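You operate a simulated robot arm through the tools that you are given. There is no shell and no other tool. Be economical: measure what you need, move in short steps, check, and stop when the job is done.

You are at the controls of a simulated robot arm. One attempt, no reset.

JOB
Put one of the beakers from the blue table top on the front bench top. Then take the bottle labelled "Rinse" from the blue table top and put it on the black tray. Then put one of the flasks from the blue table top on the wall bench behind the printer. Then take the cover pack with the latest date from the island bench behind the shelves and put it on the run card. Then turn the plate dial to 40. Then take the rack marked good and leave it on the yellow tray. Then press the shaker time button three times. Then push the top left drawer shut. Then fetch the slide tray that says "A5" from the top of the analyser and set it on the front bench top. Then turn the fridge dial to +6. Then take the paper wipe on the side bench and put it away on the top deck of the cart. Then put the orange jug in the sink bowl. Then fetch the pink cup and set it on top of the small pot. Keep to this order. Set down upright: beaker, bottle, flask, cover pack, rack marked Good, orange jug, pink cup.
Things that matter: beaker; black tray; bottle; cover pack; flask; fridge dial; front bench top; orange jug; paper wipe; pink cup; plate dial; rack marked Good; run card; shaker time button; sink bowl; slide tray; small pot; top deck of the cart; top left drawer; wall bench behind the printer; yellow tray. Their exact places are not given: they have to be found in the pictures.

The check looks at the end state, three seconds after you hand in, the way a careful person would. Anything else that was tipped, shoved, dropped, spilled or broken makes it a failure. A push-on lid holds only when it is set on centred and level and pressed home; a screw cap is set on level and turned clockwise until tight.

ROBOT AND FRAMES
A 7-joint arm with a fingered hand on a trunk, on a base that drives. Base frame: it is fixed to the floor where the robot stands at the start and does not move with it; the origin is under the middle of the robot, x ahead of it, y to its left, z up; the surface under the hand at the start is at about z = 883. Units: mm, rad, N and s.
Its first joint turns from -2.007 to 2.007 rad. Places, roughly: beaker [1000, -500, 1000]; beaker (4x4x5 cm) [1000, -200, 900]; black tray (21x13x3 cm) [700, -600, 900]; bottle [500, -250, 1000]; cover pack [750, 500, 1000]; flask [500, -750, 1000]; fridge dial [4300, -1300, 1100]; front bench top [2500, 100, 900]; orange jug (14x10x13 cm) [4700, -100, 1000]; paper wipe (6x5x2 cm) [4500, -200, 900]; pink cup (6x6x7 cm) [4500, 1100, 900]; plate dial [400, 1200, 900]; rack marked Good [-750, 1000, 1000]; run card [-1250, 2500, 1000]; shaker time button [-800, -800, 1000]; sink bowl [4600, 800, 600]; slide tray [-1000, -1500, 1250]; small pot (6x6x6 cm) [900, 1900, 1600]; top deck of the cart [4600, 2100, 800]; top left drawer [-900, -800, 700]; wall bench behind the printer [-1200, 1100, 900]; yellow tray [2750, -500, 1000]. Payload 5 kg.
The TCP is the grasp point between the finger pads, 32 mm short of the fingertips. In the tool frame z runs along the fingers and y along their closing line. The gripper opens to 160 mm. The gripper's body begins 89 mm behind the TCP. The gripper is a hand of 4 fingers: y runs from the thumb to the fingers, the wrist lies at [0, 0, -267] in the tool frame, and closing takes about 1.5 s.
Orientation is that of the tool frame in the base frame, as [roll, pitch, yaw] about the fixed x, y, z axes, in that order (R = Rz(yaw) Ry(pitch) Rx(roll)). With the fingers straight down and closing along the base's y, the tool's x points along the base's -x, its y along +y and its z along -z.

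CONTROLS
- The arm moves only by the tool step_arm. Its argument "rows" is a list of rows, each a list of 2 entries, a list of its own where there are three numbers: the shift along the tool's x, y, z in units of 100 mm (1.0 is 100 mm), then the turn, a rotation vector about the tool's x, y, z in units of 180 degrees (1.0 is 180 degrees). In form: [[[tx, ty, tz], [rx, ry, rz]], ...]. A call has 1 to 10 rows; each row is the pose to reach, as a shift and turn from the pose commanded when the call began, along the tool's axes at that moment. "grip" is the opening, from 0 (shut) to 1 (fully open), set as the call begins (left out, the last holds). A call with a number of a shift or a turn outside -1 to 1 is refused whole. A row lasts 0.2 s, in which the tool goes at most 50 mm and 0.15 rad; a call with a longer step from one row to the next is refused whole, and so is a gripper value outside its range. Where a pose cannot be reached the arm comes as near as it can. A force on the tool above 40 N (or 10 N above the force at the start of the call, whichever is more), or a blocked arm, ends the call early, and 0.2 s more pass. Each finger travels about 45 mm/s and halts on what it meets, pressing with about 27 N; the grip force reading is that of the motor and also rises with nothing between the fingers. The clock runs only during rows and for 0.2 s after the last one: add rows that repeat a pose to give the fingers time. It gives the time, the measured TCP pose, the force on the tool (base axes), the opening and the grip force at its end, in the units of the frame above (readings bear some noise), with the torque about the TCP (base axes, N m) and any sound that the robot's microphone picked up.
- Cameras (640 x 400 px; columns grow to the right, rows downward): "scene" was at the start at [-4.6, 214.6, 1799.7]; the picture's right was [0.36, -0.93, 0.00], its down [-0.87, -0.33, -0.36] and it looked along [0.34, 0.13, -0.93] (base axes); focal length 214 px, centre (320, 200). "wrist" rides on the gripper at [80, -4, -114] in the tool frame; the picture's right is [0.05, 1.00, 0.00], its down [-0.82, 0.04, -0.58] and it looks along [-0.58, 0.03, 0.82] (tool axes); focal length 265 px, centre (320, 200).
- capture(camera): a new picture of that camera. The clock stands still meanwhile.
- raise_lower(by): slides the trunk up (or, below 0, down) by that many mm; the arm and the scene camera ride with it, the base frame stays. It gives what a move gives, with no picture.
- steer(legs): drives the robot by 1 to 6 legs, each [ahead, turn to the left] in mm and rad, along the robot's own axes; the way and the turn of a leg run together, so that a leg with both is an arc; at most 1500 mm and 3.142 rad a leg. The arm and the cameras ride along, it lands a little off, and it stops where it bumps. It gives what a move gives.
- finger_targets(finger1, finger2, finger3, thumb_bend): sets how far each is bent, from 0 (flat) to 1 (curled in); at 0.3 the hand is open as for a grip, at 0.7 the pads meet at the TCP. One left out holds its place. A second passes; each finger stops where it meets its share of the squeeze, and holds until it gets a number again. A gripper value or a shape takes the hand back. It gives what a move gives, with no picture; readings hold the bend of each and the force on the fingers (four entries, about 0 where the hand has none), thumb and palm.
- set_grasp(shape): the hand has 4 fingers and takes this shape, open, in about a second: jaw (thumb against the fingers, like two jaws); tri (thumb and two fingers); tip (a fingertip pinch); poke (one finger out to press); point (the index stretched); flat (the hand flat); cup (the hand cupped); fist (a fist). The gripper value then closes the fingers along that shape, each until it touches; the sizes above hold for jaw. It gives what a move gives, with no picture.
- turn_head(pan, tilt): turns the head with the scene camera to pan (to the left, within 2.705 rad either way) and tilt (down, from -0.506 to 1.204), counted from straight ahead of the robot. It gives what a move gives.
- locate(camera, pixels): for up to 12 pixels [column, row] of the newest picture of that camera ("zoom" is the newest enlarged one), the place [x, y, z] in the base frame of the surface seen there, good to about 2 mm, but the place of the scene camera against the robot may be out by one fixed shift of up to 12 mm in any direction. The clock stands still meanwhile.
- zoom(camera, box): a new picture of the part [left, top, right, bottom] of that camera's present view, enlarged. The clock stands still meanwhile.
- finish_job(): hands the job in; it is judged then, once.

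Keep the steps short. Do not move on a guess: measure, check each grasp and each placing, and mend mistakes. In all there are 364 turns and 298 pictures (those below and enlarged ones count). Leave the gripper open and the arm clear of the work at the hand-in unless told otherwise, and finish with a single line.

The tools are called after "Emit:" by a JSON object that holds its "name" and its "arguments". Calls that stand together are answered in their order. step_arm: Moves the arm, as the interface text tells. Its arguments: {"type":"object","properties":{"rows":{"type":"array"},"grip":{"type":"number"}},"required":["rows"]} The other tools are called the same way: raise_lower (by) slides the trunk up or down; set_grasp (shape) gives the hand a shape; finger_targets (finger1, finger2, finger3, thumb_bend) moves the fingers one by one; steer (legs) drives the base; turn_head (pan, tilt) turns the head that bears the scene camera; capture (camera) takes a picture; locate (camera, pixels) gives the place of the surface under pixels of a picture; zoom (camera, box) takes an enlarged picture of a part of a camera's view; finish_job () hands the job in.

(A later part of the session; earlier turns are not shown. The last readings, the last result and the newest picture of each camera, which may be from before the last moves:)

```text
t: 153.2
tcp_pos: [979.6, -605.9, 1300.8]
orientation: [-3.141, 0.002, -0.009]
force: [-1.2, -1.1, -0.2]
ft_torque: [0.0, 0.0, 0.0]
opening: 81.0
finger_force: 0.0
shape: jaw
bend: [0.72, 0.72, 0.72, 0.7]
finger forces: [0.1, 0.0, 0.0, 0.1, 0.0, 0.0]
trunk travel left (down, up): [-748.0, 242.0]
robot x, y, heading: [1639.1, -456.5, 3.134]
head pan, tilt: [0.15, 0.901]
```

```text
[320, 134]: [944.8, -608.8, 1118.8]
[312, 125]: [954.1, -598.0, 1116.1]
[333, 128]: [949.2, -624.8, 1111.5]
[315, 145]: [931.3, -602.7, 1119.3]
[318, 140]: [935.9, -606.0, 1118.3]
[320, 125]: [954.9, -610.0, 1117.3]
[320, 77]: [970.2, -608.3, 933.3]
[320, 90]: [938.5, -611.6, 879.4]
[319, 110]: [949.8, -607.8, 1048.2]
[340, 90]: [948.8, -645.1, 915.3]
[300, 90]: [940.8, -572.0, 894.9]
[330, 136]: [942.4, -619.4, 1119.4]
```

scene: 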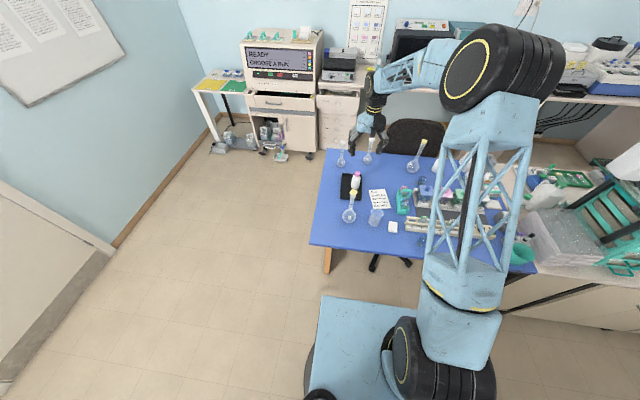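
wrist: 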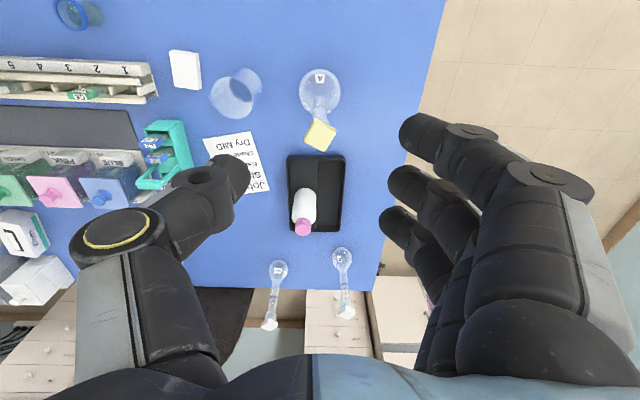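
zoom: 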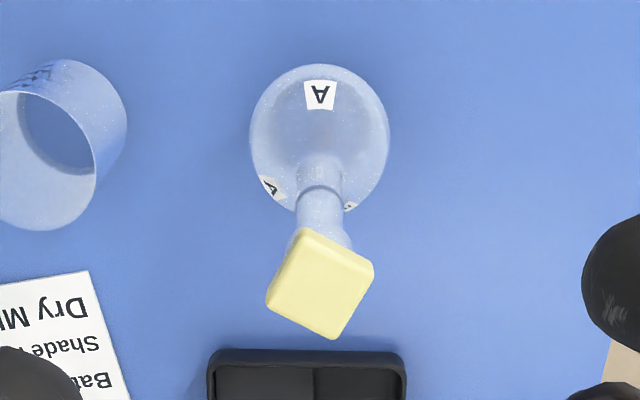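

Flask A axis ≈ (943, −608), stopper top z≈1119. Grip the neck at TCP 1044 (palm stays above the stopper).

Emit:
{"name": "step_arm", "arguments": {"rows": [[[-0.366, 0.025, 0], [0, 0, 0]], [[-0.366, 0.025, 0], [0, 0, 0]], [[-0.366, 0.025, 0], [0, 0, 0]]]}}

Emit:
{"name": "raise_lower", "arguments": {"by": -190}}

Emit:
{"name": "capture", "arguments": {"camera": "wrist"}}

```text
t: 154.0
tcp_pos: [942.4, -609.1, 1300.5]
orientation: [-3.141, -0.001, -0.01]
force: [-0.1, -0.6, 0.9]
ft_torque: [-0.05, 0.0, -0.03]
opening: 80.7
finger_force: 0.0
shape: jaw
bend: [0.72, 0.72, 0.72, 0.7]
finger forces: [0.0, 0.0, 0.0, 0.1, 0.1, 0.0]
trunk travel left (down, up): [-748.0, 242.0]
robot x, y, heading: [1643.1, -456.7, 3.131]
head pan, tilt: [0.15, 0.901]
```

```text
t: 156.1
tcp_pos: [942.8, -608.8, 1111.3]
orientation: [-3.14, 0.001, -0.01]
force: [0.7, -0.4, -0.2]
ft_torque: [0.01, -0.04, -0.02]
opening: 80.9
finger_force: 0.0
shape: jaw
bend: [0.72, 0.72, 0.72, 0.7]
finger forces: [0.0, 0.0, 0.0, 0.0, 0.0, 0.0]
trunk travel left (down, up): [-558.0, 432.0]
robot x, y, heading: [1643.1, -457.2, 3.132]
head pan, tilt: [0.15, 0.901]
```

```text
234 pictures are left
```

wrist: 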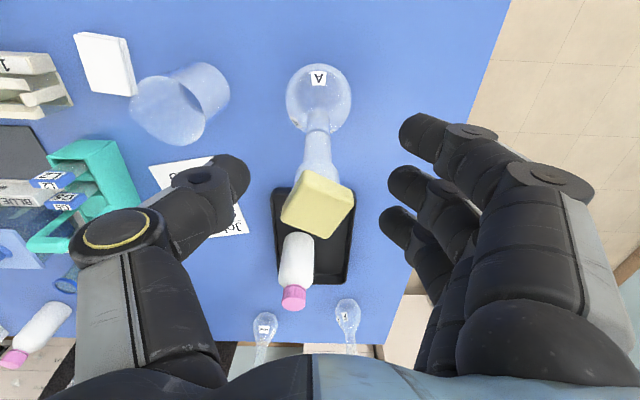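

Emit:
{"name": "raise_lower", "arguments": {"by": -67}}

Emit:
{"name": "step_arm", "arguments": {"rows": [[[0, 0, 0], [0, 0, 0]], [[0, 0, 0], [0, 0, 0]], [[0, 0, 0], [0, 0, 0]], [[0, 0, 0], [0, 0, 0]], [[0, 0, 0], [0, 0, 0]], [[0, 0, 0], [0, 0, 0]], [[0, 0, 0], [0, 0, 0]], [[0, 0, 0], [0, 0, 0]], [[0, 0, 0], [0, 0, 0]]], "grip": 0.0}}

Emit:
{"name": "capture", "arguments": {"camera": "wrist"}}

```text
t: 157.2
tcp_pos: [944.3, -610.0, 1045.9]
orientation: [-3.141, 0.002, -0.007]
force: [-0.3, 0.1, 0.4]
ft_torque: [-0.03, 0.03, -0.01]
opening: 80.7
finger_force: 0.1
shape: jaw
bend: [0.72, 0.72, 0.72, 0.7]
finger forces: [0.0, 0.0, 0.0, 0.0, 0.0, 0.0]
trunk travel left (down, up): [-491.0, 499.0]
robot x, y, heading: [1640.7, -456.1, 3.134]
head pan, tilt: [0.15, 0.901]
```

```text
t: 159.2
tcp_pos: [944.1, -608.4, 1044.6]
orientation: [3.141, 0.002, -0.009]
force: [0.8, -0.8, 0.9]
ft_torque: [-0.16, 0.03, -0.02]
opening: 2.6
finger_force: 27.6
shape: jaw
bend: [0.68, 0.71, 0.68, 0.7]
finger forces: [0.0, 16.7, 0.0, 0.0, 15.8, 0.0]
trunk travel left (down, up): [-491.0, 499.0]
robot x, y, heading: [1642.1, -457.3, 3.136]
head pan, tilt: [0.15, 0.901]
```

```text
233 pictures are left
```

wrist: 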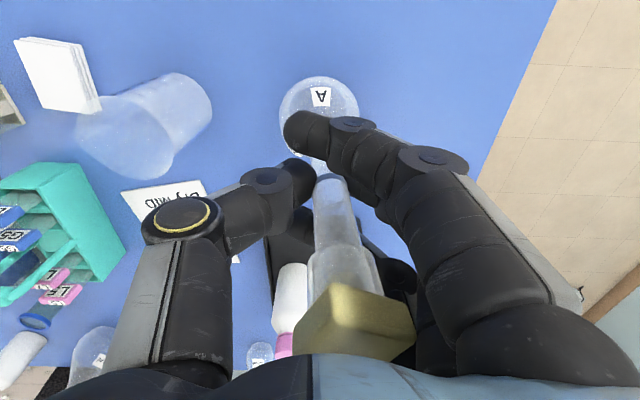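

Middle finger (16.7 N) and thumb (15.8 N) hold the neck. Lift and check.

Emit:
{"name": "raise_lower", "arguments": {"by": 120}}

Emit:
{"name": "capture", "arguments": {"camera": "wrist"}}

Emit:
{"name": "zoom", "arguments": {"camera": "scene", "box": [280, 100, 520, 250]}}

```text
t: 160.7
tcp_pos: [943.4, -608.6, 1165.3]
orientation: [3.141, 0.003, -0.01]
force: [-0.3, 0.1, -1.7]
ft_torque: [0.01, 0.01, 0.03]
opening: 1.9
finger_force: 26.8
shape: jaw
bend: [0.68, 0.7, 0.68, 0.71]
finger forces: [0.1, 15.5, 0.0, 0.1, 14.9, 0.0]
trunk travel left (down, up): [-611.0, 379.0]
robot x, y, heading: [1645.3, -459.1, 3.133]
head pan, tilt: [0.15, 0.901]
heard: snap
```

```text
232 pictures are left
```

wrist: 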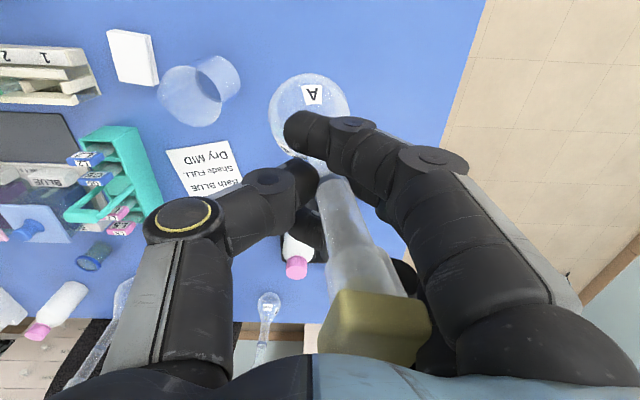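

```text
2.67 times, centred on (400, 175) of scene
```

zoom: 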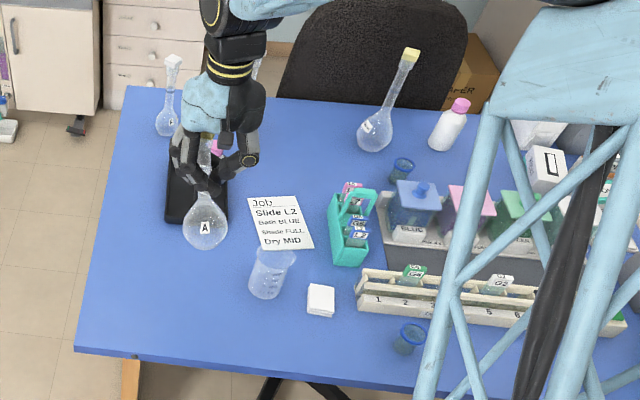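

A "snap" was heard; look closely at the flask.

Emit:
{"name": "zoom", "arguments": {"camera": "wrist", "box": [240, 60, 460, 380]}}

Emit:
{"name": "zoom", "arguments": {"camera": "scene", "box": [340, 130, 400, 200]}}

```text
1.25 times, centred on (350, 220) of wrist
```

zoom: 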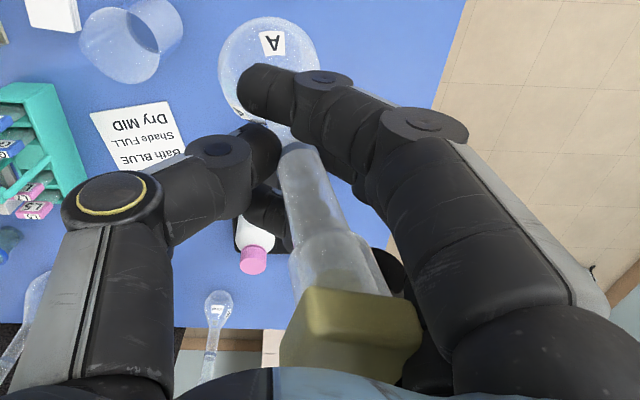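

```text
5.71 times, centred on (370, 165) of scene
```

zoom: 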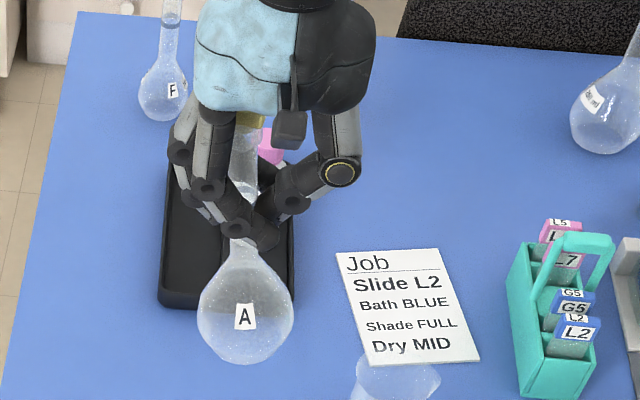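

Flask looks whole and hangs with a slight tilt (~7°); its base is 166 mm under TCP. I raise high and drive round to the wall bench.

Emit:
{"name": "raise_lower", "arguments": {"by": 370}}

Emit:
{"name": "steer", "arguments": {"legs": [[0, 1.579], [1050, 0], [0, -1.571], [1270, 0]]}}

Emit:
{"name": "capture", "arguments": {"camera": "wrist"}}

```text
t: 164.2
tcp_pos: [943.5, -608.3, 1533.7]
orientation: [-3.141, 0.002, -0.01]
force: [-0.2, -0.2, -2.1]
ft_torque: [-0.01, 0.0, 0.01]
opening: 1.8
finger_force: 26.9
shape: jaw
bend: [0.68, 0.7, 0.68, 0.71]
finger forces: [0.1, 15.6, 0.1, 0.0, 14.8, 0.0]
trunk travel left (down, up): [-981.0, 9.0]
robot x, y, heading: [1639.7, -456.8, 3.133]
head pan, tilt: [0.15, 0.901]
```

```text
t: 183.6
tcp_pos: [-277.6, -1759.2, 1535.9]
orientation: [3.14, 0.001, 0.049]
force: [-0.8, 0.2, -1.8]
ft_torque: [0.01, -0.03, 0.04]
opening: 1.9
finger_force: 27.3
shape: jaw
bend: [0.68, 0.7, 0.68, 0.71]
finger forces: [0.0, 14.9, 0.1, 0.0, 14.2, 0.0]
trunk travel left (down, up): [-981.0, 9.0]
robot x, y, heading: [413.1, -1568.3, -3.094]
head pan, tilt: [0.15, 0.901]
```

```text
228 pictures are left
```

wrist: 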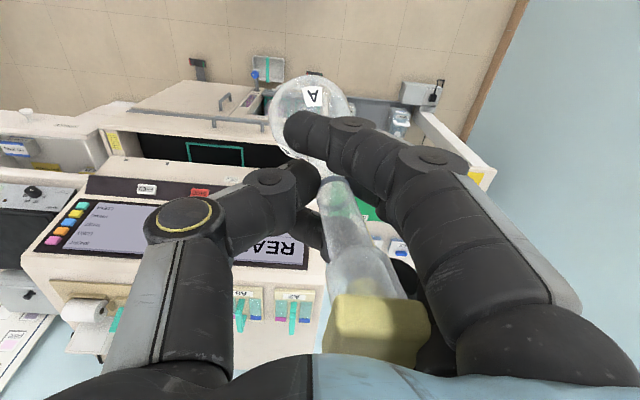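

Emit:
{"name": "steer", "arguments": {"legs": [[0, -1.0], [936, 0], [0, -0.618]]}}

Emit:
{"name": "turn_head", "arguments": {"pan": 0.0, "tilt": 0.7}}

Emit:
{"name": "capture", "arguments": {"camera": "scene"}}

```text
t: 192.9
tcp_pos: [-304.7, -117.4, 1534.7]
orientation: [3.141, 0.002, -1.553]
force: [0.7, -0.5, -1.2]
ft_torque: [-0.02, -0.02, 0.02]
opening: 1.7
finger_force: 26.5
shape: jaw
bend: [0.68, 0.7, 0.68, 0.71]
finger forces: [0.0, 14.0, 0.5, 0.0, 14.0, 0.1]
trunk travel left (down, up): [-981.0, 9.0]
robot x, y, heading: [-138.3, -807.9, 1.592]
head pan, tilt: [0.15, 0.901]
```

```text
t: 193.7
tcp_pos: [-306.0, -117.7, 1534.4]
orientation: [-3.141, 0.002, -1.552]
force: [0.4, 0.1, -1.9]
ft_torque: [-0.03, 0.02, -0.03]
opening: 1.6
finger_force: 27.3
shape: jaw
bend: [0.68, 0.7, 0.68, 0.71]
finger forces: [0.0, 14.1, 0.3, 0.0, 13.9, 0.0]
trunk travel left (down, up): [-981.0, 9.0]
robot x, y, heading: [-137.5, -811.7, 1.588]
head pan, tilt: [0.0, 0.7]
```

```text
227 pictures are left
```

scene: 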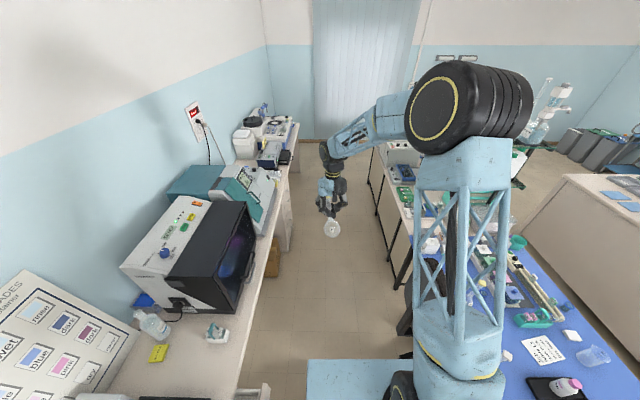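

Emit:
{"name": "steer", "arguments": {"legs": [[1500, -0.02], [250, 0]]}}

Emit:
{"name": "turn_head", "arguments": {"pan": 1.2, "tilt": 0.8}}

Emit:
{"name": "capture", "arguments": {"camera": "scene"}}

```text
t: 202.5
tcp_pos: [-294.6, 1635.4, 1534.5]
orientation: [-3.14, 0.0, -1.577]
force: [-0.2, -0.1, -1.2]
ft_torque: [-0.04, 0.01, 0.01]
opening: 1.5
finger_force: 26.7
shape: jaw
bend: [0.68, 0.7, 0.68, 0.71]
finger forces: [0.0, 14.1, 0.3, 0.0, 14.0, 0.0]
trunk travel left (down, up): [-981.0, 9.0]
robot x, y, heading: [-142.5, 932.5, 1.56]
head pan, tilt: [0.0, 0.7]
```

```text
t: 203.9
tcp_pos: [-295.5, 1634.7, 1534.7]
orientation: [-3.141, 0.003, -1.578]
force: [-0.4, 0.4, -1.9]
ft_torque: [-0.01, 0.01, 0.01]
opening: 1.6
finger_force: 27.2
shape: jaw
bend: [0.68, 0.7, 0.68, 0.71]
finger forces: [0.0, 14.1, 0.4, 0.0, 14.0, 0.1]
trunk travel left (down, up): [-981.0, 9.0]
robot x, y, heading: [-145.6, 939.2, 1.567]
head pan, tilt: [1.201, 0.799]
```

```text
226 pictures are left
```

scene: 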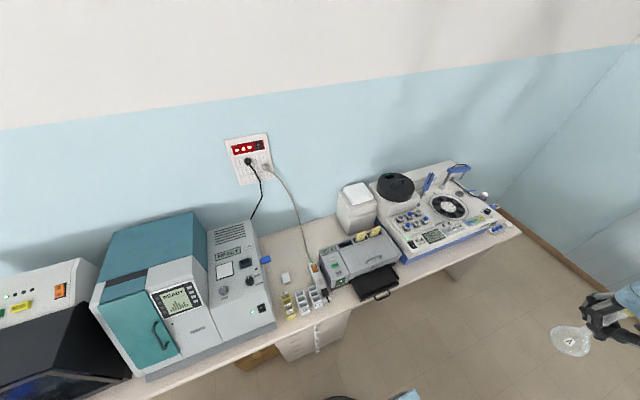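

Emit:
{"name": "zoom", "arguments": {"camera": "scene", "box": [260, 170, 420, 330]}}

Emit:
{"name": "locate", "arguments": {"camera": "scene", "pixels": [[300, 240], [310, 250], [285, 278], [330, 228], [300, 225], [330, 285], [360, 245], [355, 205], [335, 240], [285, 255], [380, 290], [300, 305]]}}

```text
2.50 times, centred on (340, 250) of scene
```

zoom: 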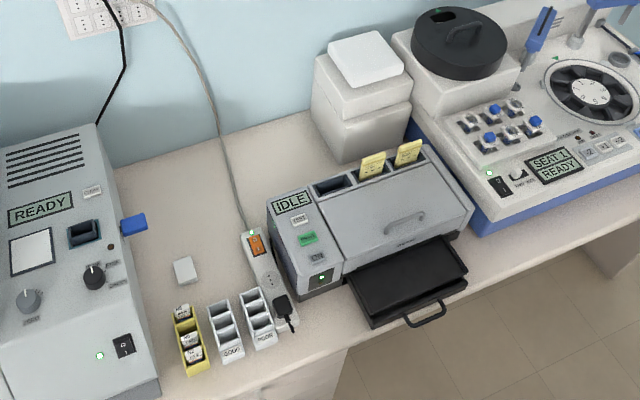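

```text
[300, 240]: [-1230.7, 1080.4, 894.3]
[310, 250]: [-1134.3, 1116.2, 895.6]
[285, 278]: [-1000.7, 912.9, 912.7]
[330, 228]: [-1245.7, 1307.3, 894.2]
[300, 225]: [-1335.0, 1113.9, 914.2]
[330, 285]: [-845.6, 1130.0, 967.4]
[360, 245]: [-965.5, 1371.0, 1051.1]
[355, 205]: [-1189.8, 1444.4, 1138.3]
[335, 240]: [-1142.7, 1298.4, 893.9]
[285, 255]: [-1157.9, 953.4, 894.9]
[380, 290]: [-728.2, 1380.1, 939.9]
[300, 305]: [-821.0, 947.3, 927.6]
```

Free space behind the printer around (−1190, 1220), z≈894. Position the base at y≈1372 and face the wall bench.

Emit:
{"name": "steer", "arguments": {"legs": [[437, 0], [0, 1.574], [240, 0]]}}

Emit:
{"name": "turn_head", "arguments": {"pan": 0.2, "tilt": 0.9}}

Emit:
{"name": "capture", "arguments": {"camera": "scene"}}

Emit:
{"name": "capture", "arguments": {"camera": "wrist"}}

```text
t: 211.9
tcp_pos: [-1083.8, 1216.5, 1534.0]
orientation: [-3.141, 0.0, -0.003]
force: [-0.3, -0.9, -1.1]
ft_torque: [0.02, -0.03, 0.0]
opening: 1.4
finger_force: 26.7
shape: jaw
bend: [0.68, 0.7, 0.68, 0.71]
finger forces: [0.0, 12.9, 0.5, 0.0, 13.5, 0.0]
trunk travel left (down, up): [-981.0, 9.0]
robot x, y, heading: [-382.2, 1373.8, 3.135]
head pan, tilt: [1.201, 0.799]
```

```text
t: 213.2
tcp_pos: [-1083.2, 1216.3, 1535.1]
orientation: [3.141, 0.002, -0.004]
force: [-0.4, 0.8, -1.5]
ft_torque: [0.02, 0.0, -0.01]
opening: 1.7
finger_force: 26.8
shape: jaw
bend: [0.68, 0.7, 0.68, 0.71]
finger forces: [0.1, 12.8, 0.4, 0.0, 13.6, 0.0]
trunk travel left (down, up): [-981.0, 9.0]
robot x, y, heading: [-385.7, 1370.1, 3.139]
head pan, tilt: [0.201, 0.901]
```

```text
224 pictures are left
```

scene: 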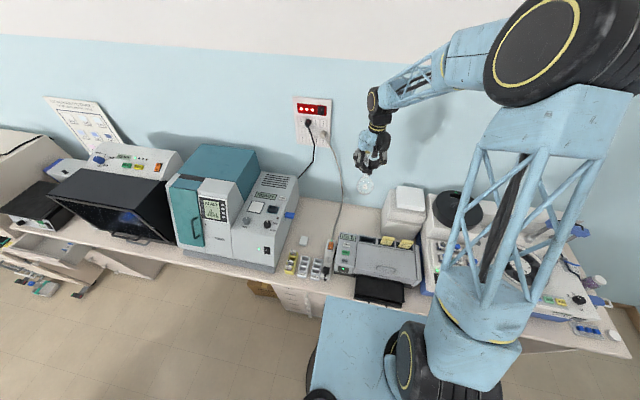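

```text
223 pictures are left
```

wrist: 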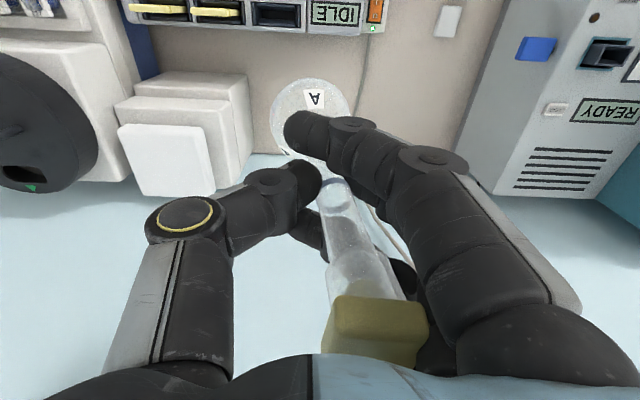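

Emit:
{"name": "locate", "arguments": {"camera": "wrist", "pixels": [[260, 145], [260, 60], [248, 100], [362, 60], [355, 110], [300, 35], [240, 75], [410, 60], [380, 150], [410, 120], [260, 250], [270, 80]]}}

```text
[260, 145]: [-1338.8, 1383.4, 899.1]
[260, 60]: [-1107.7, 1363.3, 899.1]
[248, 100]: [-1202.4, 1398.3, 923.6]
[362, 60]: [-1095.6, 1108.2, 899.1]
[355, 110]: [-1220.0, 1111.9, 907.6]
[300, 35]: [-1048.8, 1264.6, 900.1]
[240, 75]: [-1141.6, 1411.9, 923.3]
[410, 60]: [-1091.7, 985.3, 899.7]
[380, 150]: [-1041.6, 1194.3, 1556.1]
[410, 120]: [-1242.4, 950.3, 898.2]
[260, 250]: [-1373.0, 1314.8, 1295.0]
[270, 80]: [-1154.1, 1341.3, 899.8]
```

Free strip y 1115–1395, x −1050…−1340, bench z = 899. Move over (−1183, 1245) and level the flask by turning 6.9° about tool x.

Emit:
{"name": "step_arm", "arguments": {"rows": [[[-0.4, -0.1, 0], [-0.012, 0, 0]], [[-0.8, -0.2, 0], [-0.025, 0, 0]], [[-1.0, -0.29, 0], [-0.038, 0, 0]], [[-1.0, -0.29, 0], [-0.038, 0, 0]]]}}

Emit:
{"name": "raise_lower", "arguments": {"by": -360}}

Emit:
{"name": "capture", "arguments": {"camera": "wrist"}}

Emit:
{"name": "zoom", "arguments": {"camera": "scene", "box": [280, 120, 480, 260]}}

```text
t: 214.2
tcp_pos: [-1182.3, 1245.2, 1533.5]
orientation: [3.023, 0.001, -0.004]
force: [-0.6, 0.5, -0.8]
ft_torque: [0.05, 0.05, 0.01]
opening: 1.3
finger_force: 26.8
shape: jaw
bend: [0.68, 0.7, 0.68, 0.71]
finger forces: [0.0, 12.6, 0.5, 0.0, 13.6, 0.0]
trunk travel left (down, up): [-981.0, 9.0]
robot x, y, heading: [-382.9, 1371.2, 3.142]
head pan, tilt: [0.201, 0.901]
```

```text
t: 217.7
tcp_pos: [-1180.8, 1248.2, 1175.0]
orientation: [3.023, 0.003, -0.004]
force: [-0.3, -0.8, -2.1]
ft_torque: [0.01, -0.04, 0.02]
opening: 1.5
finger_force: 26.5
shape: jaw
bend: [0.68, 0.7, 0.68, 0.71]
finger forces: [0.0, 12.6, 0.5, 0.1, 13.6, 0.1]
trunk travel left (down, up): [-621.0, 369.0]
robot x, y, heading: [-382.7, 1366.6, 3.137]
head pan, tilt: [0.201, 0.901]
```

```text
222 pictures are left
```

wrist: 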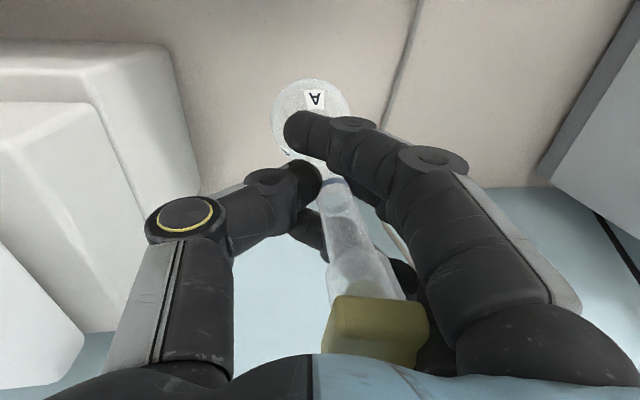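

```text
2.86 times, centred on (380, 190) of scene
```

zoom: 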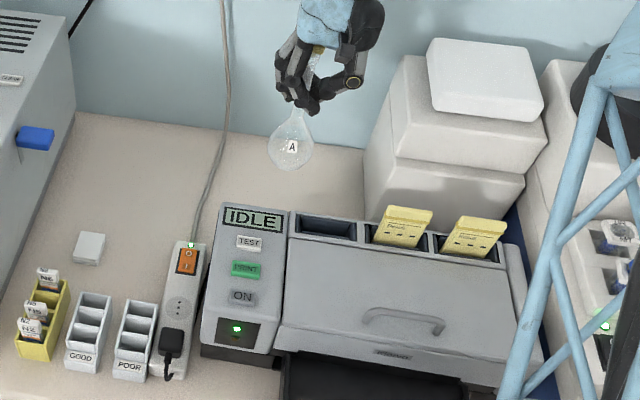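

Emit:
{"name": "locate", "arguments": {"camera": "zoom", "pixels": [[318, 47], [291, 147], [305, 100], [300, 108], [290, 168], [270, 148], [311, 150]]}}

Emit:
{"name": "zoom", "arguments": {"camera": "scene", "box": [350, 115, 420, 185]}}

Emit:
{"name": "locate", "arguments": {"camera": "wrist", "pixels": [[375, 318], [340, 335], [400, 300], [345, 200], [316, 97], [365, 260], [335, 185], [375, 345]]}}

```text
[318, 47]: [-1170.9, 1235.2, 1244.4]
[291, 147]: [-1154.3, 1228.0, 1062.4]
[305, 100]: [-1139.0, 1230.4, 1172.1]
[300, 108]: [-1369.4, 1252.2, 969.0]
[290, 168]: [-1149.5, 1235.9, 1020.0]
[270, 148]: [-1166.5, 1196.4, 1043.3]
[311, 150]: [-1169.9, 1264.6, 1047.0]
```

```text
5.71 times, centred on (385, 150) of scene
```

zoom: 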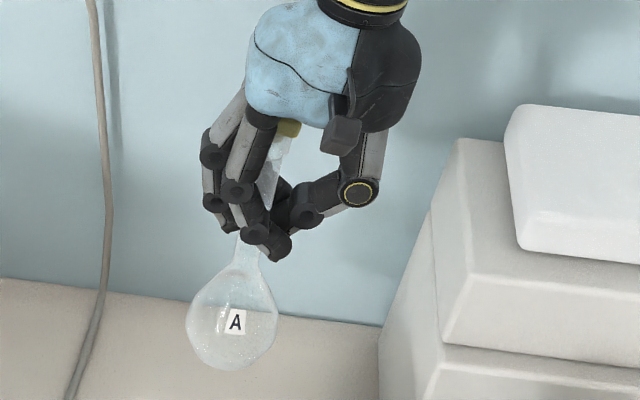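

```text
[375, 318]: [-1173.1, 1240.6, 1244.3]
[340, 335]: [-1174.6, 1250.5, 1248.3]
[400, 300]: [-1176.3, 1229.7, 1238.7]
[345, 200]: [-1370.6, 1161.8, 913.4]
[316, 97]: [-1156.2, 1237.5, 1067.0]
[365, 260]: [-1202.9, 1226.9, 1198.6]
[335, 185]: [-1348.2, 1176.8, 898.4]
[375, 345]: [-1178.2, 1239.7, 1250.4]
```

The flask now hangs plumb (stopper y≈1240, bulb y≈1236). Lower to just above the bench.

Emit:
{"name": "raise_lower", "arguments": {"by": -104}}

Emit:
{"name": "step_arm", "arguments": {"rows": [[[0, 0, 0.02], [0, 0, 0]], [[0, 0, 0.035], [0, 0, 0]], [[0, 0, 0.05], [0, 0, 0]], [[0, 0, 0.05], [0, 0, 0]]]}}

```text
t: 219.1
tcp_pos: [-1181.6, 1247.5, 1071.4]
orientation: [3.022, 0.002, -0.004]
force: [-0.6, 0.3, -0.7]
ft_torque: [0.04, 0.04, 0.04]
opening: 1.6
finger_force: 27.4
shape: jaw
bend: [0.68, 0.7, 0.68, 0.71]
finger forces: [0.0, 12.6, 0.6, 0.0, 13.7, 0.0]
trunk travel left (down, up): [-517.0, 473.0]
robot x, y, heading: [-386.4, 1370.9, 3.139]
head pan, tilt: [0.201, 0.901]
```

```text
t: 220.1
tcp_pos: [-1181.2, 1248.0, 1065.7]
orientation: [3.024, 0.0, -0.004]
force: [0.6, -0.3, -1.6]
ft_torque: [0.0, 0.01, -0.01]
opening: 1.5
finger_force: 27.2
shape: jaw
bend: [0.68, 0.7, 0.68, 0.71]
finger forces: [0.1, 12.5, 0.5, 0.0, 13.6, 0.0]
trunk travel left (down, up): [-517.0, 473.0]
robot x, y, heading: [-384.2, 1366.4, 3.14]
head pan, tilt: [0.201, 0.901]
```

Emit:
{"name": "step_arm", "arguments": {"rows": [[[0, 0, 0.01], [0, 0, 0]], [[0, 0, 0.02], [0, 0, 0]], [[0, 0, 0.03], [0, 0, 0]], [[0, 0, 0.03], [0, 0, 0]]]}}

Emit:
{"name": "capture", "arguments": {"camera": "scene"}}

Emit:
{"name": "zoom", "arguments": {"camera": "scene", "box": [340, 115, 420, 185]}}

```text
t: 221.1
tcp_pos: [-1182.1, 1245.0, 1062.4]
orientation: [3.023, 0.003, -0.003]
force: [0.2, 0.0, -0.2]
ft_torque: [0.05, 0.0, 0.03]
opening: 1.6
finger_force: 27.0
shape: jaw
bend: [0.68, 0.7, 0.68, 0.71]
finger forces: [0.0, 12.8, 0.5, 0.1, 14.0, 0.0]
trunk travel left (down, up): [-517.0, 473.0]
robot x, y, heading: [-388.2, 1366.0, 3.139]
head pan, tilt: [0.201, 0.901]
```

```text
219 pictures are left
```

scene: 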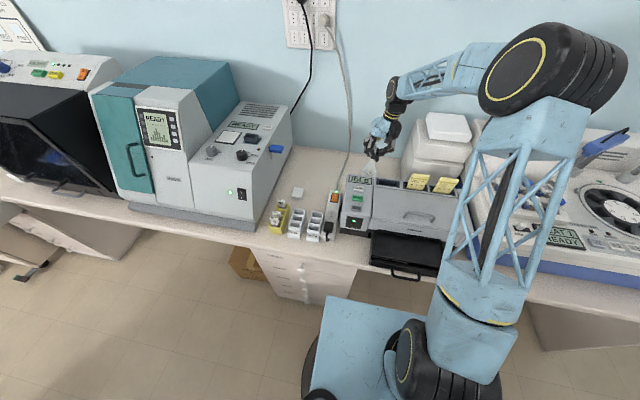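

```text
5.71 times, centred on (380, 150) of scene
```

zoom: 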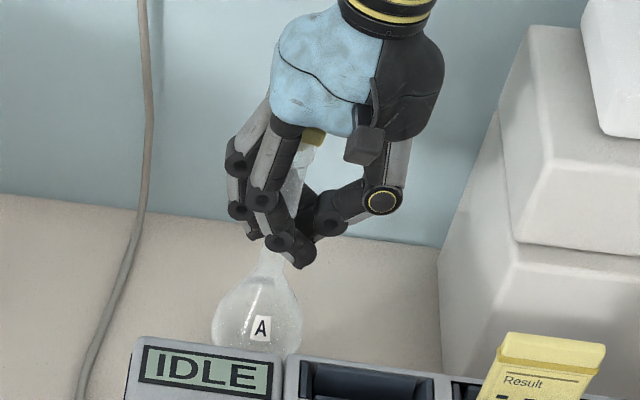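

Emit:
{"name": "step_arm", "arguments": {"rows": [[[0, 0, 0.01], [0, 0, 0]], [[0, 0, 0.02], [0, 0, 0]], [[0, 0, 0.02], [0, 0, 0]]]}}

```text
t: 221.9
tcp_pos: [-1182.5, 1246.3, 1062.8]
orientation: [3.023, 0.002, -0.007]
force: [2.7, 1.8, 10.1]
ft_torque: [-0.04, -0.04, 0.06]
opening: 1.8
finger_force: 27.1
shape: jaw
bend: [0.68, 0.7, 0.68, 0.72]
finger forces: [0.0, 15.4, 0.6, 0.0, 18.2, 0.1]
trunk travel left (down, up): [-517.0, 473.0]
robot x, y, heading: [-387.1, 1371.1, 3.142]
head pan, tilt: [0.201, 0.901]
```

Emit:
{"name": "step_arm", "arguments": {"rows": [[[0, 0, -0.015], [0, 0, 0]], [[0, 0, -0.015], [0, 0, 0]]]}}

Emit:
{"name": "step_arm", "arguments": {"rows": [[[0, 0, 0], [0, 0, 0]], [[0, 0, 0], [0, 0, 0]], [[0, 0, 0], [0, 0, 0]], [[0, 0, 0], [0, 0, 0]], [[0, 0, 0], [0, 0, 0]], [[0, 0, 0], [0, 0, 0]], [[0, 0, 0], [0, 0, 0]], [[0, 0, 0], [0, 0, 0]]], "grip": 0.5}}

Emit:
{"name": "capture", "arguments": {"camera": "wrist"}}

```text
t: 222.5
tcp_pos: [-1182.0, 1247.2, 1062.6]
orientation: [3.021, 0.001, -0.003]
force: [0.4, 0.6, 3.1]
ft_torque: [0.01, 0.01, 0.03]
opening: 1.8
finger_force: 27.2
shape: jaw
bend: [0.68, 0.7, 0.68, 0.72]
finger forces: [0.0, 14.3, 0.6, 0.0, 16.1, 0.1]
trunk travel left (down, up): [-517.0, 473.0]
robot x, y, heading: [-386.4, 1366.1, 3.137]
head pan, tilt: [0.201, 0.901]
```

```text
t: 224.3
tcp_pos: [-1182.9, 1245.9, 1062.7]
orientation: [3.025, 0.001, -0.002]
force: [-0.5, -0.1, -0.8]
ft_torque: [0.0, 0.01, 0.04]
opening: 79.4
finger_force: 0.1
shape: jaw
bend: [0.72, 0.72, 0.72, 0.7]
finger forces: [0.0, 0.1, 0.0, 0.1, 0.0, 0.0]
trunk travel left (down, up): [-517.0, 473.0]
robot x, y, heading: [-388.3, 1372.2, 3.137]
head pan, tilt: [0.201, 0.901]
```

```text
217 pictures are left
```

wrist: 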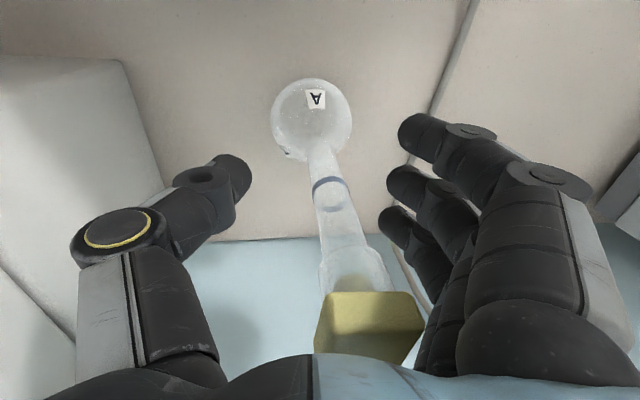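

Flask stands. Rise and look.

Emit:
{"name": "raise_lower", "arguments": {"by": 300}}

Emit:
{"name": "step_arm", "arguments": {"rows": [[[0, 0, 0], [0.02, 0, 0]], [[0, 0, 0], [0.038, 0, 0]]]}}

Emit:
{"name": "zoom", "arguments": {"camera": "scene", "box": [240, 80, 480, 250]}}

```text
t: 227.3
tcp_pos: [-1182.2, 1245.8, 1363.7]
orientation: [3.023, 0.001, -0.004]
force: [0.1, 1.3, -0.2]
ft_torque: [-0.02, 0.01, -0.03]
opening: 79.2
finger_force: 0.1
shape: jaw
bend: [0.72, 0.72, 0.72, 0.7]
finger forces: [0.0, 0.0, 0.0, 0.0, 0.1, 0.0]
trunk travel left (down, up): [-817.0, 173.0]
robot x, y, heading: [-385.4, 1369.3, 3.139]
head pan, tilt: [0.201, 0.901]
```

```text
t: 227.9
tcp_pos: [-1184.0, 1247.3, 1362.3]
orientation: [-3.14, 0.001, -0.005]
force: [0.1, -0.4, 0.2]
ft_torque: [0.03, 0.0, -0.04]
opening: 79.3
finger_force: 0.0
shape: jaw
bend: [0.72, 0.72, 0.72, 0.7]
finger forces: [0.0, 0.1, 0.0, 0.0, 0.0, 0.0]
trunk travel left (down, up): [-817.0, 173.0]
robot x, y, heading: [-386.2, 1372.1, 3.136]
head pan, tilt: [0.201, 0.901]
```

```text
2.35 times, centred on (360, 165) of scene
```

zoom: 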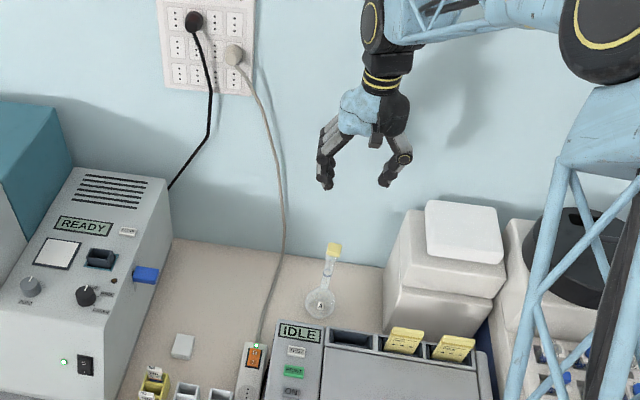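

Flask done. Now look back toward the island bench for the cover packs.

Emit:
{"name": "turn_head", "arguments": {"pan": 2.6, "tilt": 0.6}}

Emit:
{"name": "capture", "arguments": {"camera": "scene"}}

Emit:
{"name": "zoom", "arguments": {"camera": "scene", "box": [200, 100, 440, 250]}}

Emit:
{"name": "turn_head", "arguments": {"pan": -1.2, "tilt": 0.7}}

Emit:
{"name": "capture", "arguments": {"camera": "scene"}}

```text
t: 230.1
tcp_pos: [-1182.5, 1246.4, 1363.1]
orientation: [-3.141, 0.001, -0.005]
force: [-0.3, -0.3, 0.0]
ft_torque: [-0.03, 0.0, -0.05]
opening: 79.1
finger_force: 0.1
shape: jaw
bend: [0.72, 0.72, 0.72, 0.7]
finger forces: [0.1, 0.0, 0.1, 0.1, 0.0, 0.0]
trunk travel left (down, up): [-817.0, 173.0]
robot x, y, heading: [-387.0, 1372.3, 3.14]
head pan, tilt: [2.601, 0.6]
```

```text
215 pictures are left
```

scene: 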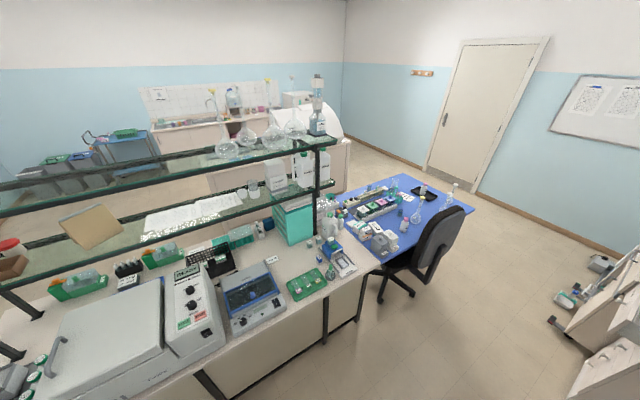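

```text
2.67 times, centred on (320, 175) of scene
```

zoom: 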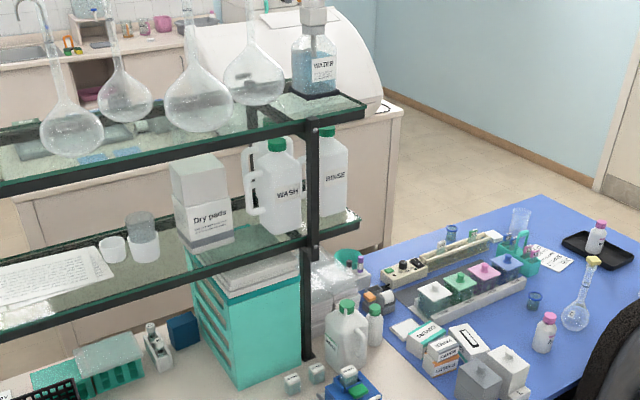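

```text
t: 233.2
tcp_pos: [-1182.2, 1246.6, 1362.4]
orientation: [-3.14, 0.002, -0.005]
force: [0.6, -0.5, -0.4]
ft_torque: [0.0, 0.0, -0.01]
opening: 79.5
finger_force: 0.1
shape: jaw
bend: [0.72, 0.72, 0.72, 0.7]
finger forces: [0.0, 0.0, 0.0, 0.0, 0.1, 0.0]
trunk travel left (down, up): [-817.0, 173.0]
robot x, y, heading: [-388.0, 1370.5, 3.143]
head pan, tilt: [-1.201, 0.7]
```

```text
213 pictures are left
```

scene: 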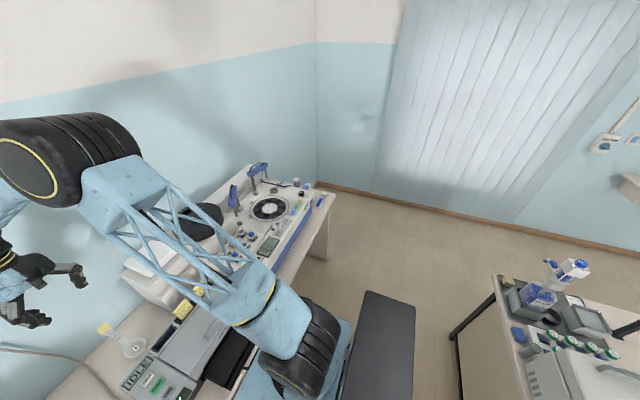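

Emit:
{"name": "zoom", "arguments": {"camera": "scene", "box": [190, 150, 350, 270]}}

Emit:
{"name": "locate", "arguments": {"camera": "scene", "pixels": [[270, 208], [308, 195], [300, 215], [325, 195], [240, 240], [285, 235], [330, 250], [300, 240]]}}

```text
3.33 times, centred on (270, 210) of scene
```

zoom: 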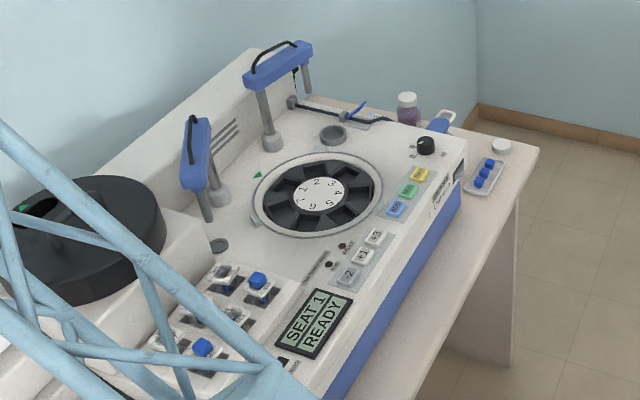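

```text
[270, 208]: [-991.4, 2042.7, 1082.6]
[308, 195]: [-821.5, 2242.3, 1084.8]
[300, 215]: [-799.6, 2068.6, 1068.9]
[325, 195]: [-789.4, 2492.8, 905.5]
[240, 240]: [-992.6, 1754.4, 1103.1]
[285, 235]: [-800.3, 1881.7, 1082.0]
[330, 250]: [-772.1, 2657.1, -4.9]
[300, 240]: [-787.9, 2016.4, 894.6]
```

Emit:
{"name": "raise_lower", "arguments": {"by": 170}}

Emit:
{"name": "steer", "arguments": {"legs": [[0, 1.5708], [950, 0], [0, 1.5708]]}}

Emit:
{"name": "turn_head", "arguments": {"pan": 0.1, "tilt": 0.9}}

Emit:
{"name": "capture", "arguments": {"camera": "scene"}}

Emit:
{"name": "capture", "arguments": {"camera": "wrist"}}

```text
t: 235.1
tcp_pos: [-1183.1, 1246.4, 1532.9]
orientation: [-3.141, 0.001, -0.003]
force: [1.4, -0.8, -1.0]
ft_torque: [0.0, 0.01, 0.0]
opening: 79.5
finger_force: 0.1
shape: jaw
bend: [0.72, 0.72, 0.72, 0.7]
finger forces: [0.0, 0.0, 0.0, 0.1, 0.0, 0.0]
trunk travel left (down, up): [-987.0, 3.0]
robot x, y, heading: [-383.7, 1370.0, 3.136]
head pan, tilt: [-1.201, 0.7]
```

```text
t: 248.1
tcp_pos: [389.7, 525.4, 1531.9]
orientation: [3.141, 0.003, 3.112]
force: [0.7, -0.3, 0.2]
ft_torque: [0.02, 0.02, -0.01]
opening: 79.3
finger_force: 0.1
shape: jaw
bend: [0.72, 0.72, 0.72, 0.7]
finger forces: [0.0, 0.0, 0.0, 0.0, 0.1, 0.0]
trunk travel left (down, up): [-987.0, 3.0]
robot x, y, heading: [-408.8, 422.1, -0.032]
head pan, tilt: [-1.201, 0.7]
```

```text
t: 249.6
tcp_pos: [390.2, 524.9, 1532.0]
orientation: [3.141, 0.001, 3.111]
force: [-0.9, -0.8, -0.4]
ft_torque: [0.01, -0.01, -0.01]
opening: 79.5
finger_force: 0.1
shape: jaw
bend: [0.72, 0.72, 0.72, 0.7]
finger forces: [0.1, 0.0, 0.0, 0.1, 0.0, 0.0]
trunk travel left (down, up): [-987.0, 3.0]
robot x, y, heading: [-409.4, 421.1, -0.031]
head pan, tilt: [0.099, 0.901]
```

```text
211 pictures are left
```

scene: 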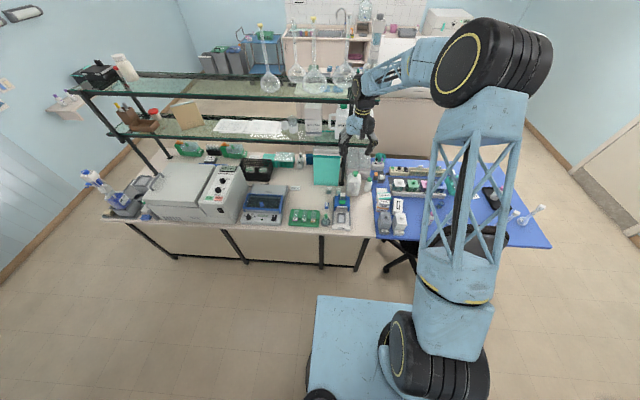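

```text
210 pictures are left
```

wrist: 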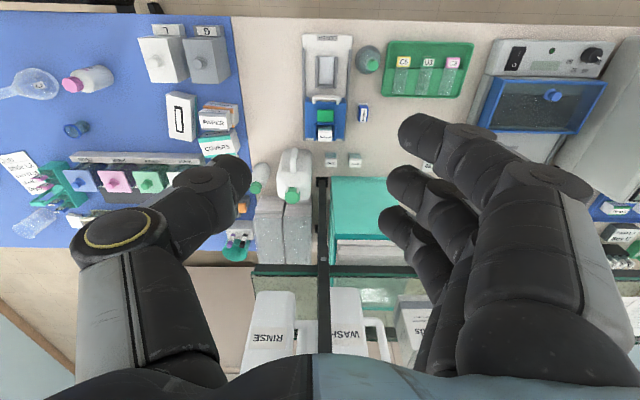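

Emit:
{"name": "zoom", "arguments": {"camera": "wrist", "box": [290, 20, 390, 190]}}

Emit:
{"name": "zoom", "arguments": {"camera": "scene", "box": [290, 170, 370, 230]}}

Emit:
{"name": "locate", "arguments": {"camera": "wrist", "pixels": [[331, 160], [354, 160], [325, 130], [363, 112], [322, 180], [322, 260], [325, 112], [293, 160], [360, 185], [325, 55], [310, 185], [428, 160]]}}

```text
2.35 times, centred on (340, 105) of wrist
```

zoom: 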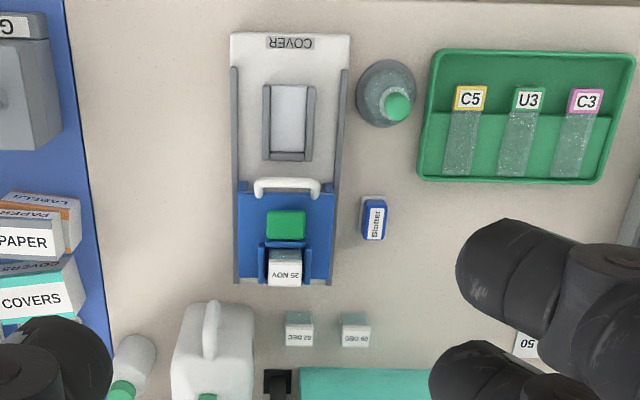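

```text
6.67 times, centred on (330, 200) of scene
```

zoom: 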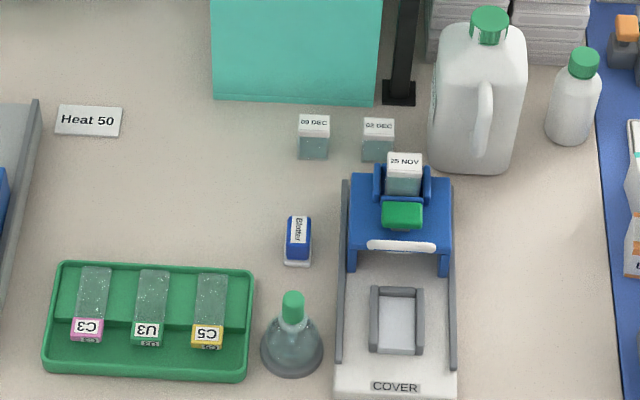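

```text
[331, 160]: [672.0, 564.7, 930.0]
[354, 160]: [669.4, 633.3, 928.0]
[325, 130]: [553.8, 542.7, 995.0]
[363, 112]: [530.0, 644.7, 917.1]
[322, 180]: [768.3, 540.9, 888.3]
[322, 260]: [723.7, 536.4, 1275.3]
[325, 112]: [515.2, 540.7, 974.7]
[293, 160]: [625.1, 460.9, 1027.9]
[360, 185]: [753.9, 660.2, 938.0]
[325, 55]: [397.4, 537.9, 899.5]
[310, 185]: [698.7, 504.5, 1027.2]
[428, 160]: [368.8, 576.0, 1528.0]
```

Emit:
{"name": "locate", "arguments": {"camera": "wrist", "pixels": [[290, 265], [380, 268], [310, 266], [370, 300], [440, 50], [345, 105], [260, 225], [345, 182], [240, 110]]}}

Emit:
{"name": "locate", "arguments": {"camera": "scene", "pixels": [[300, 97], [340, 97], [300, 138], [330, 135], [325, 103], [240, 138], [260, 98], [340, 215], [324, 185]]}}

```text
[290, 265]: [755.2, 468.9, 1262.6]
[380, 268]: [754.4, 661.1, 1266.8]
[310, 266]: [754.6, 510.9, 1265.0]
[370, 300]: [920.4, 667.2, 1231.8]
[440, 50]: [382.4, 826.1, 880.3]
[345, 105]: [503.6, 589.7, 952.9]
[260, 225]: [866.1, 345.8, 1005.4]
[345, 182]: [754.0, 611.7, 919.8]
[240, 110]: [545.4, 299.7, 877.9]
```

```text
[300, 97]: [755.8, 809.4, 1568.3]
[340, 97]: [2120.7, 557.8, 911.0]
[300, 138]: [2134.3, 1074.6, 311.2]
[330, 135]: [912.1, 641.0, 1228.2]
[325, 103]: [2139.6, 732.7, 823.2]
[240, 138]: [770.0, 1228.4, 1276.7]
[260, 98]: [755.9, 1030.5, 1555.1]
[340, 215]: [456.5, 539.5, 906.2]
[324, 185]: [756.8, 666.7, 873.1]
```

Packs read 25 NOV, 02 DEC, 09 DEC; the 09 DEC one is at ≈(669, 633, top 930). Shelf front edge at x≈755. Shift to y≈635, lower, drive in.

Emit:
{"name": "step_arm", "arguments": {"rows": [[[0, 0.45, 0], [0, 0, 0]], [[0, 0.9, 0], [0, 0, 0]], [[0, 1.0, 0], [0, 0, 0.01]]], "grip": 0.38}}

Emit:
{"name": "raise_lower", "arguments": {"by": -430}}

Emit:
{"name": "steer", "arguments": {"legs": [[240, 0.031]]}}

Emit:
{"name": "capture", "arguments": {"camera": "wrist"}}

Emit:
{"name": "capture", "arguments": {"camera": "scene"}}

```text
t: 250.4
tcp_pos: [393.1, 625.3, 1533.6]
orientation: [3.14, 0.002, 3.08]
force: [-0.5, -0.2, -0.6]
ft_torque: [0.0, 0.03, -0.01]
opening: 61.5
finger_force: 0.0
shape: jaw
bend: [0.73, 0.73, 0.73, 0.7]
finger forces: [0.1, 0.0, 0.0, 0.1, 0.1, 0.1]
trunk travel left (down, up): [-987.0, 3.0]
robot x, y, heading: [-412.1, 424.6, -0.036]
head pan, tilt: [0.099, 0.901]
```

```text
refused: -430 is not a number from -400 to 400
```

```text
t: 252.2
tcp_pos: [627.0, 652.0, 1532.1]
orientation: [3.142, 0.0, 3.116]
force: [0.1, 0.7, -1.5]
ft_torque: [0.01, 0.02, -0.03]
opening: 61.4
finger_force: 0.1
shape: jaw
bend: [0.73, 0.73, 0.73, 0.7]
finger forces: [0.1, 0.0, 0.0, 0.0, 0.0, 0.1]
trunk travel left (down, up): [-987.0, 3.0]
robot x, y, heading: [-168.7, 417.2, 0.007]
head pan, tilt: [0.099, 0.901]
```

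```text
207 pictures are left
```

wrist: 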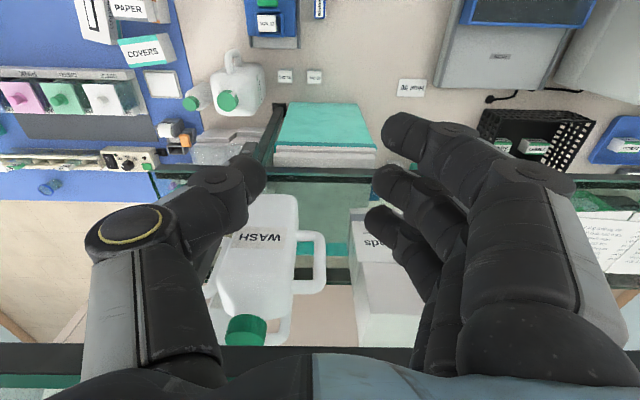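

```text
206 pictures are left
```

scene: 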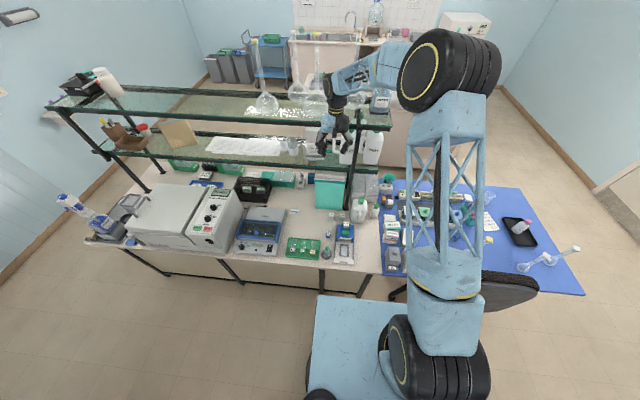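

Emit:
{"name": "raise_lower", "arguments": {"by": -400}}

Emit:
{"name": "capture", "arguments": {"camera": "wrist"}}

Emit:
{"name": "zoom", "arguments": {"camera": "wrist", "box": [220, 60, 380, 180]}}

```text
t: 256.0
tcp_pos: [625.0, 650.8, 1132.5]
orientation: [3.141, 0.001, 3.115]
force: [-0.3, 0.8, 0.3]
ft_torque: [-0.01, 0.03, 0.0]
opening: 61.5
finger_force: 0.0
shape: jaw
bend: [0.73, 0.73, 0.73, 0.7]
finger forces: [0.1, 0.0, 0.0, 0.0, 0.0, 0.1]
trunk travel left (down, up): [-587.0, 403.0]
robot x, y, heading: [-167.7, 418.7, 0.004]
head pan, tilt: [0.099, 0.901]
```

```text
205 pictures are left
```

wrist: 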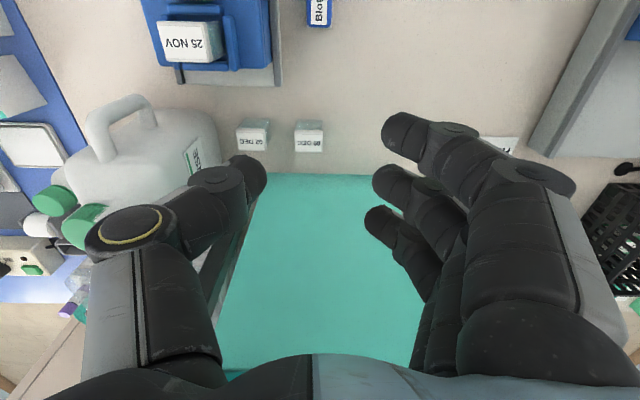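

```text
3.33 times, centred on (300, 120) of wrist
```

zoom: 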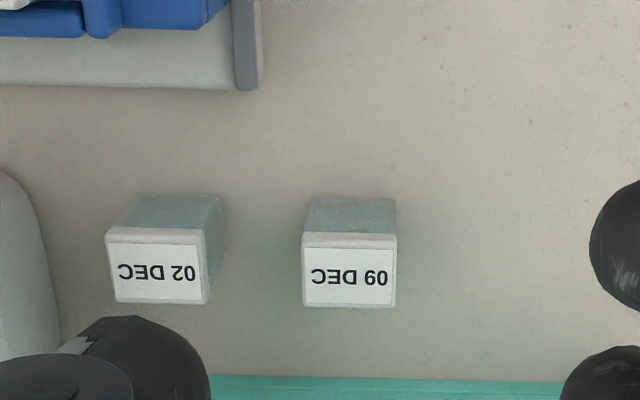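

Emit:
{"name": "locate", "arguments": {"camera": "zoom", "pixels": [[308, 243], [392, 243], [310, 302], [390, 302], [350, 272], [350, 195], [200, 270], [350, 385], [350, 350], [350, 215]]}}

```text
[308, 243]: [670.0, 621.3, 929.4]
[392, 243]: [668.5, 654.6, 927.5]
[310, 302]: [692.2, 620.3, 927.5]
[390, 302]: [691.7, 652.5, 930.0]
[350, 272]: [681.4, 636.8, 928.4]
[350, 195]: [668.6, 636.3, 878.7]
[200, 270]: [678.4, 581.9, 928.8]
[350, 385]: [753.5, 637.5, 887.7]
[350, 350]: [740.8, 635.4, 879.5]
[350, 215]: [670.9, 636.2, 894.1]
```

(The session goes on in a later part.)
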